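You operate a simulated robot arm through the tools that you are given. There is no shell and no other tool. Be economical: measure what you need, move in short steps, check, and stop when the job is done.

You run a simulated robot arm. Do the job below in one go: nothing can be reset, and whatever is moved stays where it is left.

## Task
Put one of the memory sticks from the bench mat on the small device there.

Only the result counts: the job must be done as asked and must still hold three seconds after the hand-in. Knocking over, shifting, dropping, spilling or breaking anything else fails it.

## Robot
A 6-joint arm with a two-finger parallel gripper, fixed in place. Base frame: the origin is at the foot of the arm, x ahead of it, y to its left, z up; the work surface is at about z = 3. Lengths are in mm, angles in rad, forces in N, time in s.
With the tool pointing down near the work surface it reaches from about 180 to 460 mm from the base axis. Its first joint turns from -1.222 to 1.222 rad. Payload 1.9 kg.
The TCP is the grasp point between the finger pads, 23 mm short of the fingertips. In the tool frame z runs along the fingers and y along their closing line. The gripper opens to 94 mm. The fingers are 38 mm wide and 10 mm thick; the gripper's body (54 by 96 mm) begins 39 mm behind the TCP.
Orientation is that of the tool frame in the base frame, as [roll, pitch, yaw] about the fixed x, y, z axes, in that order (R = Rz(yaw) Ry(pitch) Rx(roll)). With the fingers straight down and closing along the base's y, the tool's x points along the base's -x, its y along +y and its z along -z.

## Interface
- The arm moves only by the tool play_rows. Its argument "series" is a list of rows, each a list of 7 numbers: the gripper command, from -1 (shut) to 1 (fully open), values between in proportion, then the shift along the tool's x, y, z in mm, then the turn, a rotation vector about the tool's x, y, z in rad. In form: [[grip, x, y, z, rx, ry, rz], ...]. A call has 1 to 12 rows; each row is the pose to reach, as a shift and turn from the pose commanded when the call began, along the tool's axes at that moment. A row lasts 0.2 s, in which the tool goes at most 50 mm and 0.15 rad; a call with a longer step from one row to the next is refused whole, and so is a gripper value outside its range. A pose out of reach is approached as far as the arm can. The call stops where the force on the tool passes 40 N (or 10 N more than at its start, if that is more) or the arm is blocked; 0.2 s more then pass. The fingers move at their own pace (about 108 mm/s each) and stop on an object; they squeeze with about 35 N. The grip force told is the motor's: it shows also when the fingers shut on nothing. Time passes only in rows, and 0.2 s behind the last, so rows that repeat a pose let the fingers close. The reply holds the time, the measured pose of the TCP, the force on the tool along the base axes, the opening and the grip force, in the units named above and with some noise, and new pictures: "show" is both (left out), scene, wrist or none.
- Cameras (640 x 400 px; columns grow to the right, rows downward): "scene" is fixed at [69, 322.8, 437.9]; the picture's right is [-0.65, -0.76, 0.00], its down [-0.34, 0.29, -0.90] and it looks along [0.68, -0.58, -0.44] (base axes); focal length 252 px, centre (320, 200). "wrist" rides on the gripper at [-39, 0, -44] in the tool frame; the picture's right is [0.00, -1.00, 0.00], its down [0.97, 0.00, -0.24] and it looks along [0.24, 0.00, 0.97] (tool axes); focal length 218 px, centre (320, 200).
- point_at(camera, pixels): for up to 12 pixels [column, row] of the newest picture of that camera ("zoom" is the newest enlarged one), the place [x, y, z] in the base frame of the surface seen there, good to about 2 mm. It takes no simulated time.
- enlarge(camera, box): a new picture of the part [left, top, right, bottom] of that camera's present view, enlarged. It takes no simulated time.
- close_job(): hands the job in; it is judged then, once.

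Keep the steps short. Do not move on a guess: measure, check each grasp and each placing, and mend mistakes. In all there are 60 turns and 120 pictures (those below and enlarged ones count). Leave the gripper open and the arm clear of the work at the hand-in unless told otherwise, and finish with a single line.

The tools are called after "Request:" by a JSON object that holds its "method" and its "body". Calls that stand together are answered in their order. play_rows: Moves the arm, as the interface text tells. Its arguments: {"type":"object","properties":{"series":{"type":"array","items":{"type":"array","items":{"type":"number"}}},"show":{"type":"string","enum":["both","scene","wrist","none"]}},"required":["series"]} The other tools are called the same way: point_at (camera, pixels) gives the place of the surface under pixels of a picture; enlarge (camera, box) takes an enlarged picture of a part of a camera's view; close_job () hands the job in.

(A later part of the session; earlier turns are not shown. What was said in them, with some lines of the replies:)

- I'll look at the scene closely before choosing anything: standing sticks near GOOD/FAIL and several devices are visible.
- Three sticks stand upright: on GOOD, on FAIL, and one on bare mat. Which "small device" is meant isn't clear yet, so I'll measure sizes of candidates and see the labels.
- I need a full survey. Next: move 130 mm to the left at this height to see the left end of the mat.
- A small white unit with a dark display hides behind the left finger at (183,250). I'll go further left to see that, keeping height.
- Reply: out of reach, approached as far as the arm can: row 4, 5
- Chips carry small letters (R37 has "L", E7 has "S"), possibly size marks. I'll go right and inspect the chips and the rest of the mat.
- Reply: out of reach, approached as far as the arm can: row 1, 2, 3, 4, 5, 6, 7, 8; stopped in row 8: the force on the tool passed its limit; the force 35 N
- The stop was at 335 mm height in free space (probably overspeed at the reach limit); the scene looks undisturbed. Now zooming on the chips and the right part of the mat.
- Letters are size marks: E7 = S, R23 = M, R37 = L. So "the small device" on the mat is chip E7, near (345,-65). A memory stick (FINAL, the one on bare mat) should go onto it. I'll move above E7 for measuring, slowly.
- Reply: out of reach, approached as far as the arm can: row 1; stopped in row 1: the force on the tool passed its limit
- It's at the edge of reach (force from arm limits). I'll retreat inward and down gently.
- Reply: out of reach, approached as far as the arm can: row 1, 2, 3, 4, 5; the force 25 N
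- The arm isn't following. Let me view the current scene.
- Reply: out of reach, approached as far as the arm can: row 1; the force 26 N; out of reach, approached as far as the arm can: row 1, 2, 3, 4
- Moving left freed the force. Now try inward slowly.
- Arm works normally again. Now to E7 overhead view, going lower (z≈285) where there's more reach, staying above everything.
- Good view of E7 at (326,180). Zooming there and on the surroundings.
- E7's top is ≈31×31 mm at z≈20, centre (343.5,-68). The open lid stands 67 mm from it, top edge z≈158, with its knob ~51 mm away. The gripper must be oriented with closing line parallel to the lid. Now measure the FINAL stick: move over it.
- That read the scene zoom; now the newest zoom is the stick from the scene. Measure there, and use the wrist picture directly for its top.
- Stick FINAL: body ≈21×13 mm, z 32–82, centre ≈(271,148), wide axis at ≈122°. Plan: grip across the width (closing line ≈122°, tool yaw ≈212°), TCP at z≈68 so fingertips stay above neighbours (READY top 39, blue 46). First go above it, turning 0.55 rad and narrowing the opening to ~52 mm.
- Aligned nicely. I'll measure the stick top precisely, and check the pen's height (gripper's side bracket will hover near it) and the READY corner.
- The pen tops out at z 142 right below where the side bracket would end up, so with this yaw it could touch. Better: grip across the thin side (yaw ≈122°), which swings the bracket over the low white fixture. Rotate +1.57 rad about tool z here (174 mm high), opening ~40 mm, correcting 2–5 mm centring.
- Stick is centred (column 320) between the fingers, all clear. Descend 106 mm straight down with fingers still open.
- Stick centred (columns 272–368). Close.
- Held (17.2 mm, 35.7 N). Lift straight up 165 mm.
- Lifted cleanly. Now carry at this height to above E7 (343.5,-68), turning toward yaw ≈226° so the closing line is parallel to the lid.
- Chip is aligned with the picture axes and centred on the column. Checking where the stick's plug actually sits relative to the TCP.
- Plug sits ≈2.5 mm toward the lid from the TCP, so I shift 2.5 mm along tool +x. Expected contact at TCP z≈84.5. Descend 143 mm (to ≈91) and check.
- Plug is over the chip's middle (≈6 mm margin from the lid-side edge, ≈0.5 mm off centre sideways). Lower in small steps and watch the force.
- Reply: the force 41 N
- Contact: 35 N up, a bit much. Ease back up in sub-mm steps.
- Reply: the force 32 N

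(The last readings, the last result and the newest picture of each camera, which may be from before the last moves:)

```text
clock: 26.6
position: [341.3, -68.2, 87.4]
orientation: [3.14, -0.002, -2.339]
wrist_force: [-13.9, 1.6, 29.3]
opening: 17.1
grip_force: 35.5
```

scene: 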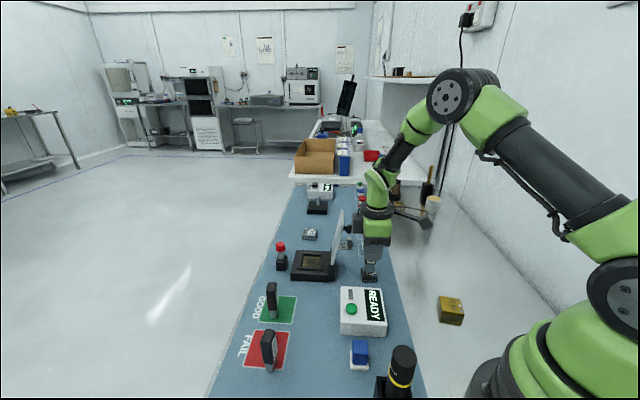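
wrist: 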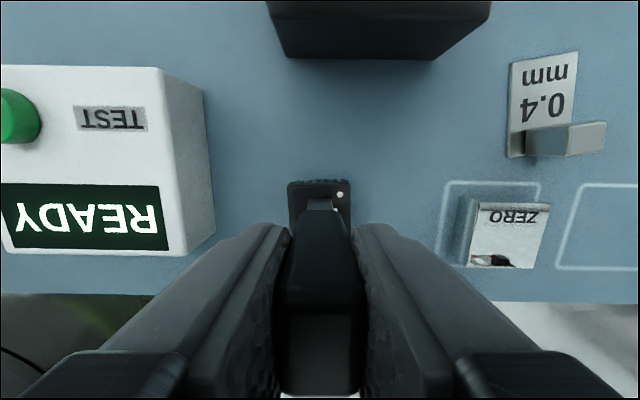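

Request:
{"method": "play_rows", "body": {"series": [[-1, 0, 0, -0.7, 0, 0, 0], [-1, 0, 0, -1.3, 0, 0, 0], [-1, 0, 0, -1.3, 0, 0, 0]], "show": "scene"}}

Request:
{"method": "enlarge", "body": {"camera": "scene", "box": [345, 235, 401, 290]}}

```text
clock: 27.4
position: [342.4, -69.0, 89.4]
orientation: [3.134, -0.005, -2.338]
wrist_force: [0.4, -0.5, -0.4]
opening: 17.0
grip_force: 35.4
```

scene: 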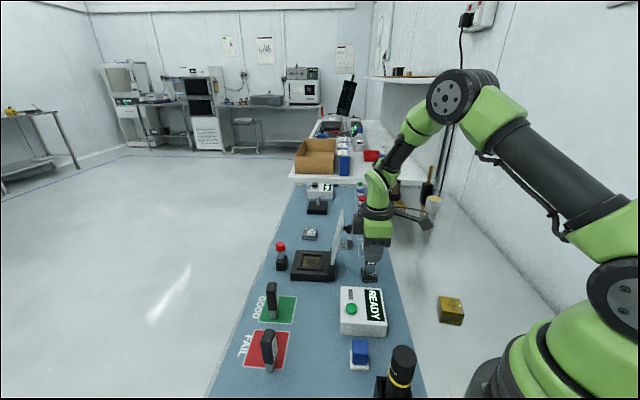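

```text
7.27 times, centred on (373, 262) of scene
```

zoom: 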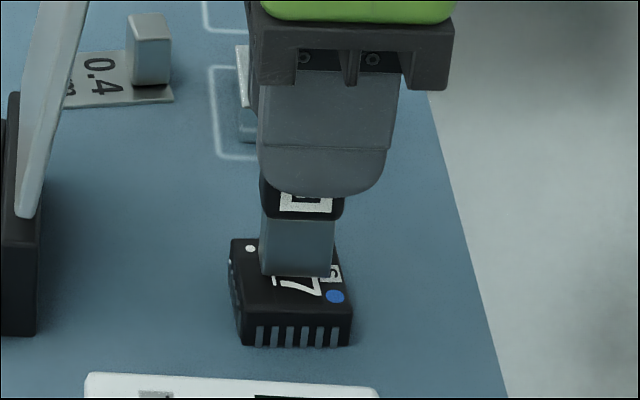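

Force is zero now. Come down 0.5 mm at a time to light contact.

Request:
{"method": "play_rows", "body": {"series": [[-1, 0, 0, 0.5, 0, 0, 0], [-1, 0, 0, 0.5, 0, 0, 0]], "show": "none"}}

```text
clock: 27.9
position: [342.1, -67.5, 87.6]
orientation: [3.137, -0.002, -2.338]
wrist_force: [0.5, 0.2, -0.4]
opening: 17.2
grip_force: 34.3
```

Request:
{"method": "play_rows", "body": {"series": [[-1, 0, 0, 0.4, 0, 0, 0], [-1, 0, 0, 0.4, 0, 0, 0]], "show": "none"}}

```text
clock: 28.6
position: [342.7, -68.8, 87.8]
orientation: [3.137, -0.003, -2.34]
wrist_force: [-3.8, -0.5, 4.6]
opening: 17.2
grip_force: 34.8
```

Light contact, 4.6 N. Check the look before release.

Request:
{"method": "play_rows", "body": {"series": [[-1, 0, 0, 0, 0, 0, 0]], "show": "both"}}

Request:
{"method": "enlarge", "body": {"camera": "scene", "box": [345, 235, 401, 290]}}

Request:
{"method": "enlarge", "body": {"camera": "wrist", "box": [280, 165, 360, 235]}}

```text
clock: 28.9
position: [342.4, -69.5, 88.6]
orientation: [3.136, -0.003, -2.34]
wrist_force: [-4.0, 0.9, 4.4]
opening: 17.3
grip_force: 35.0
```

scene: 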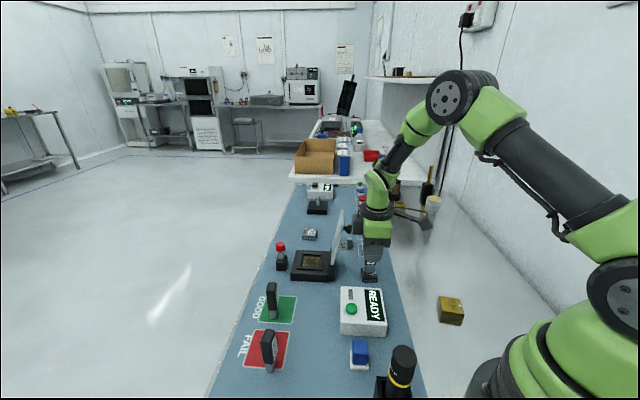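
wrist: 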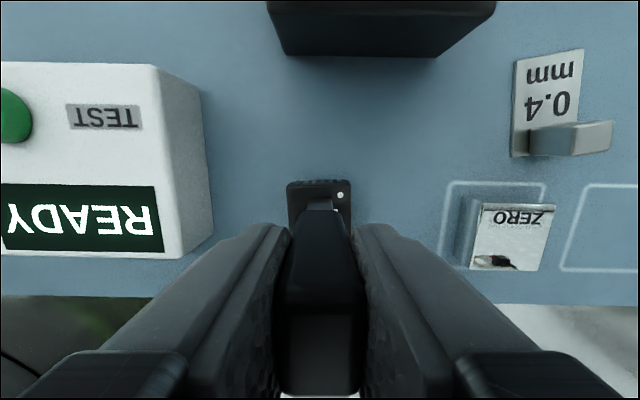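

```text
7.27 times, centred on (373, 262) of scene
```

zoom: 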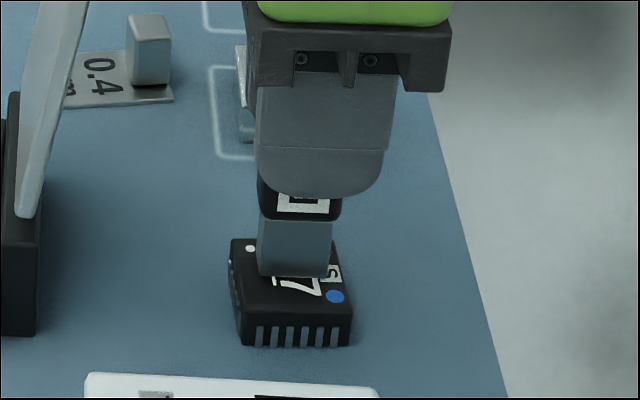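

```text
5.71 times, centred on (320, 200) of wrist
```

zoom: 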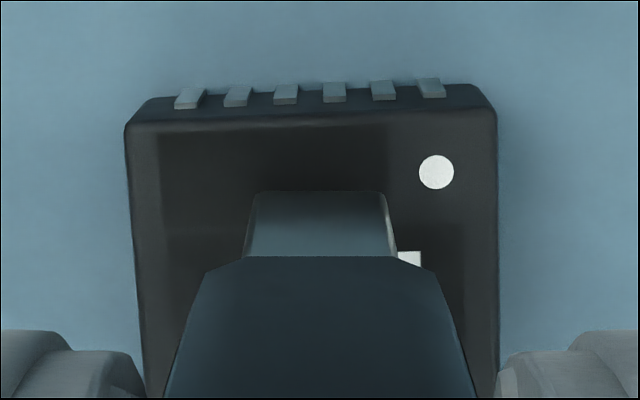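

Stick stands upright on the chip, well inside its edges. Release gently, a little at first.

Request:
{"method": "play_rows", "body": {"series": [[-0.6, 0, 0, 0, 0, 0, 0], [-0.55, 0, 0, 0, 0, 0, 0], [-0.5, 0, 0, 0, 0, 0, 0]], "show": "both"}}

```text
clock: 29.8
position: [341.8, -69.2, 88.1]
orientation: [3.137, -0.005, -2.339]
wrist_force: [-3.6, 0.0, 5.5]
opening: 23.7
grip_force: 0.1
```

scene: 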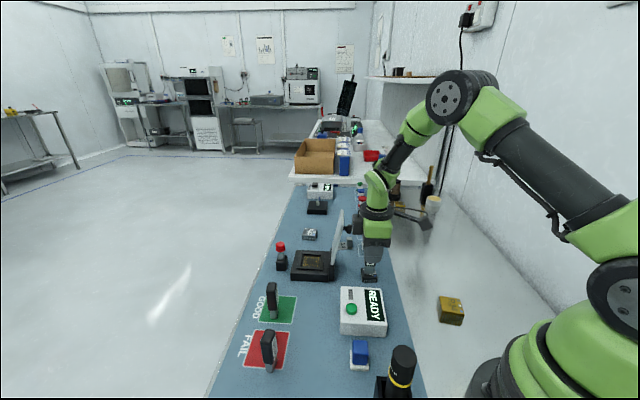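
wrist: 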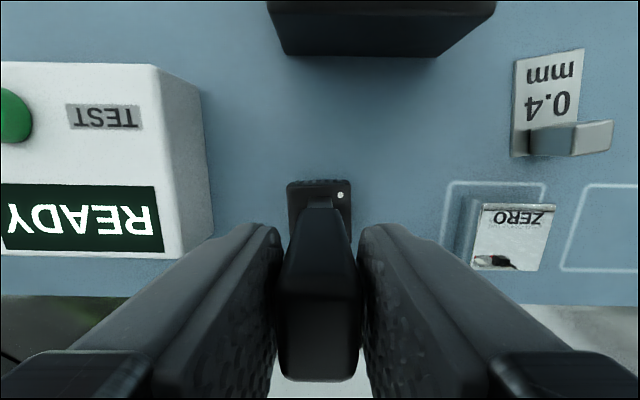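

Released, yet 5 N still shows, so the earlier contact may have been something else. Inspect closely before moving.

Request:
{"method": "enlarge", "body": {"camera": "scene", "box": [340, 230, 404, 290]}}

Request:
{"method": "enlarge", "body": {"camera": "scene", "box": [320, 160, 450, 270]}}

Request:
{"method": "enlarge", "body": {"camera": "wrist", "box": [260, 165, 380, 400]}}

```text
6.67 times, centred on (372, 260) of scene
```

zoom: 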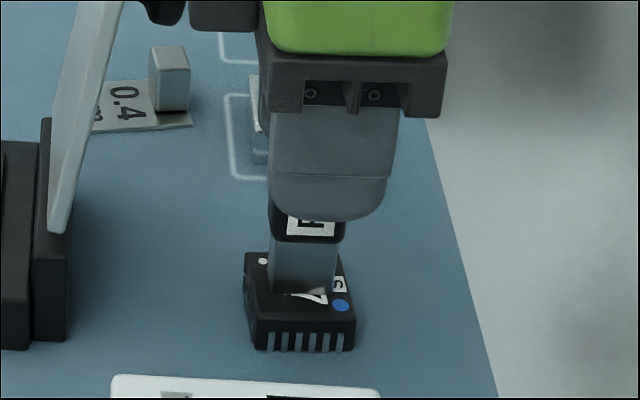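

```text
3.64 times, centred on (385, 215) of scene
```

zoom: 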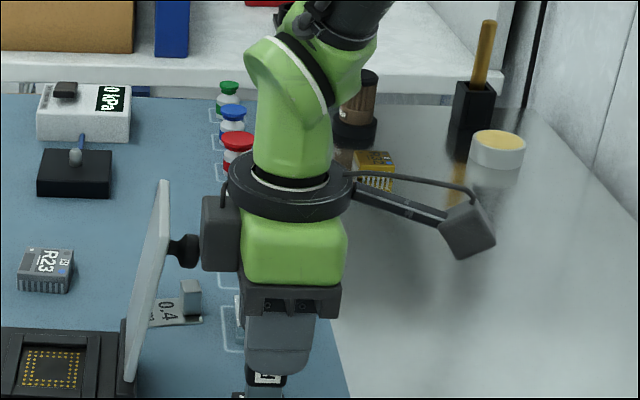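

```text
1.70 times, centred on (320, 282) of wrist
```

zoom: 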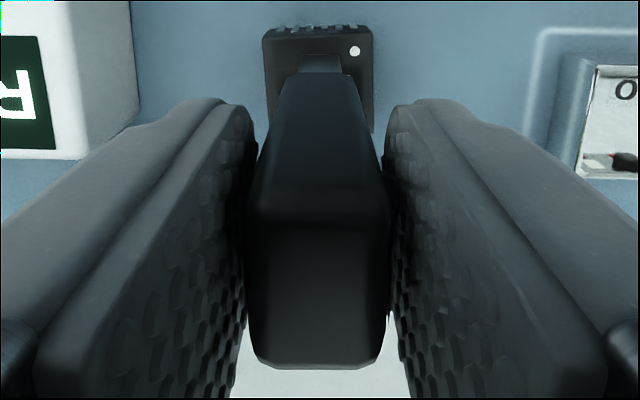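

The grey camera block (tool −x side) rests on the lid's knob—that was the contact. The lid looks unmoved. The stick has settled on the chip. Open further, then rise vertically off the knob.

Request:
{"method": "play_rows", "body": {"series": [[-0.4, 0, 0, 0, 0, 0, 0], [-0.25, 0, 0, 0, 0, 0, 0], [-0.1, 0, 0, 0, 0, 0, 0], [0, 0, 0, 0, 0, 0, 0]], "show": "wrist"}}

Request:
{"method": "enlarge", "body": {"camera": "scene", "box": [320, 190, 404, 290]}}

```text
clock: 30.8
position: [342.0, -68.9, 86.9]
orientation: [3.138, -0.004, -2.337]
wrist_force: [-4.3, 0.1, 5.8]
opening: 47.2
grip_force: 0.1
```

wrist: 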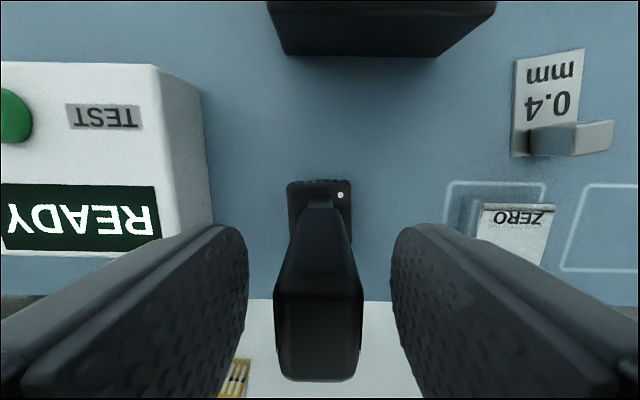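

```text
4.00 times, centred on (362, 240) of scene
```

zoom: 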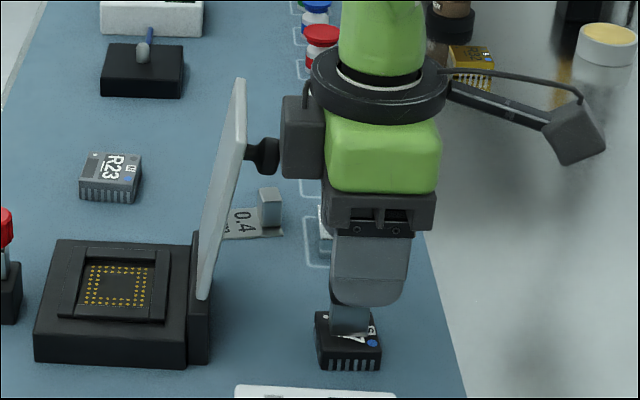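

Stick stands free. Back off the knob 5 mm along tool +x (fingers have 15 mm clearance each side), then go straight up.

Request:
{"method": "play_rows", "body": {"series": [[0, 2, 0, -0.5, 0, 0, 0], [0, 5, 0, -1, 0, 0, 0], [0, 6, 0, -8, 0, 0, 0], [0, 6, 0, -25, 0, 0, 0], [0, 6, 0, -50, 0, 0, 0], [0, 6, 0, -80, 0, 0, 0], [0, 6, 0, -110, 0, 0, 0], [0, 6, 0, -140, 0, 0, 0], [0, 6, 0, -140, 0, 0, 0]], "show": "both"}}

Request:
{"method": "enlarge", "body": {"camera": "scene", "box": [270, 210, 400, 310]}}

```text
clock: 32.8
position: [339.3, -71.7, 228.0]
orientation: [3.138, -0.004, -2.339]
wrist_force: [-0.1, -0.9, -0.1]
opening: 47.0
grip_force: 0.1
```

scene: 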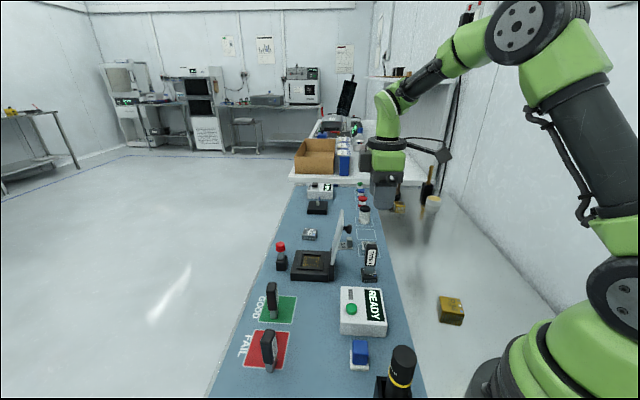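
wrist: 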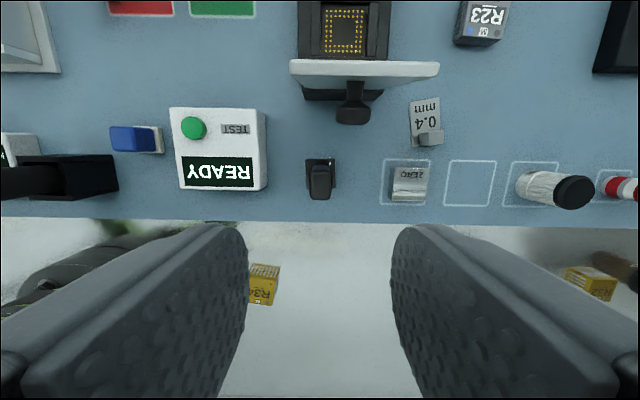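

```text
4.00 times, centred on (335, 260) of scene
```

zoom: 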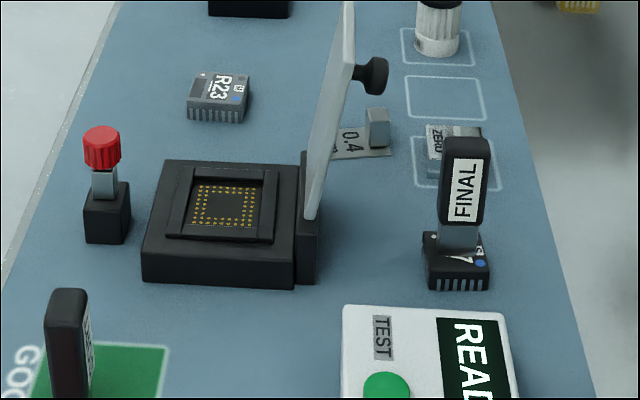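

FINAL stands on E7. Compare the lid with its initial view (same crop as before), and check the stick again.

Request:
{"method": "enlarge", "body": {"camera": "scene", "box": [260, 170, 400, 290]}}

Request:
{"method": "point_at", "body": {"camera": "scene", "pixels": [[340, 212], [334, 240], [371, 246], [347, 229]]}}

```text
3.33 times, centred on (330, 230) of scene
```

zoom: 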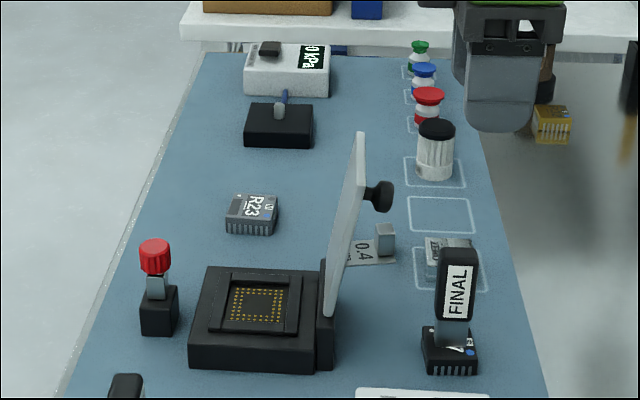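

```text
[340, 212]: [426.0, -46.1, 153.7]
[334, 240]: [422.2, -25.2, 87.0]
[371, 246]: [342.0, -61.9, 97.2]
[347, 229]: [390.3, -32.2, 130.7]
```

Lid, chip and surroundings are where they were; the stick stands upright. Open fully, back away a bit, and wait to confirm stability.

Request:
{"method": "play_rows", "body": {"series": [[0.5, 10, 0, -10, 0, 0, 0], [1, 30, 0, -20, 0, 0, 0], [1, 60, 0, -30, 0, 0, 0], [1, 80, 0, -30, 0, 0, 0], [1, 80, 0, -30, 0, 0, 0], [1, 80, 0, -30, 0, 0, 0], [1, 80, 0, -30, 0, 0, 0], [1, 80, 0, -30, 0, 0, 0], [1, 80, 0, -30, 0, 0, 0], [1, 80, 0, -30, 0, 0, 0]], "show": "scene"}}

Request:
{"method": "enlarge", "body": {"camera": "scene", "box": [230, 210, 430, 400]}}

```text
clock: 35.0
position: [285.9, -131.9, 258.6]
orientation: [3.136, -0.005, -2.339]
wrist_force: [0.1, 0.1, -1.0]
opening: 93.8
grip_force: 0.0
```

scene: 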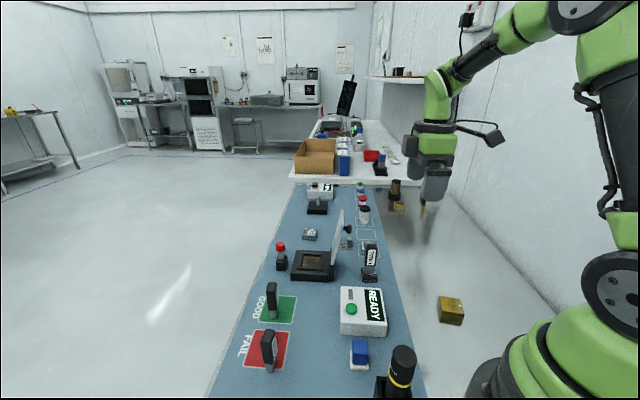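

```text
2.11 times, centred on (330, 305) of scene
```

zoom: 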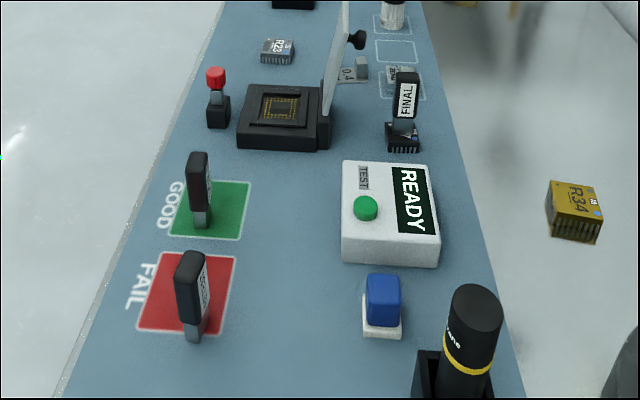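

The stick still stands steadily on E7, everything else is in place, gripper open and clear. Handing in.

Request:
{"method": "close_job", "body": {}}

```text
The job is handed in.
```

The FINAL memory stick is standing upright on E7, the mat's S-marked chip, which I took to be "the small device"; while placing it the gripper pressed on the test socket's lid knob, but the lid and everything else look unmoved.
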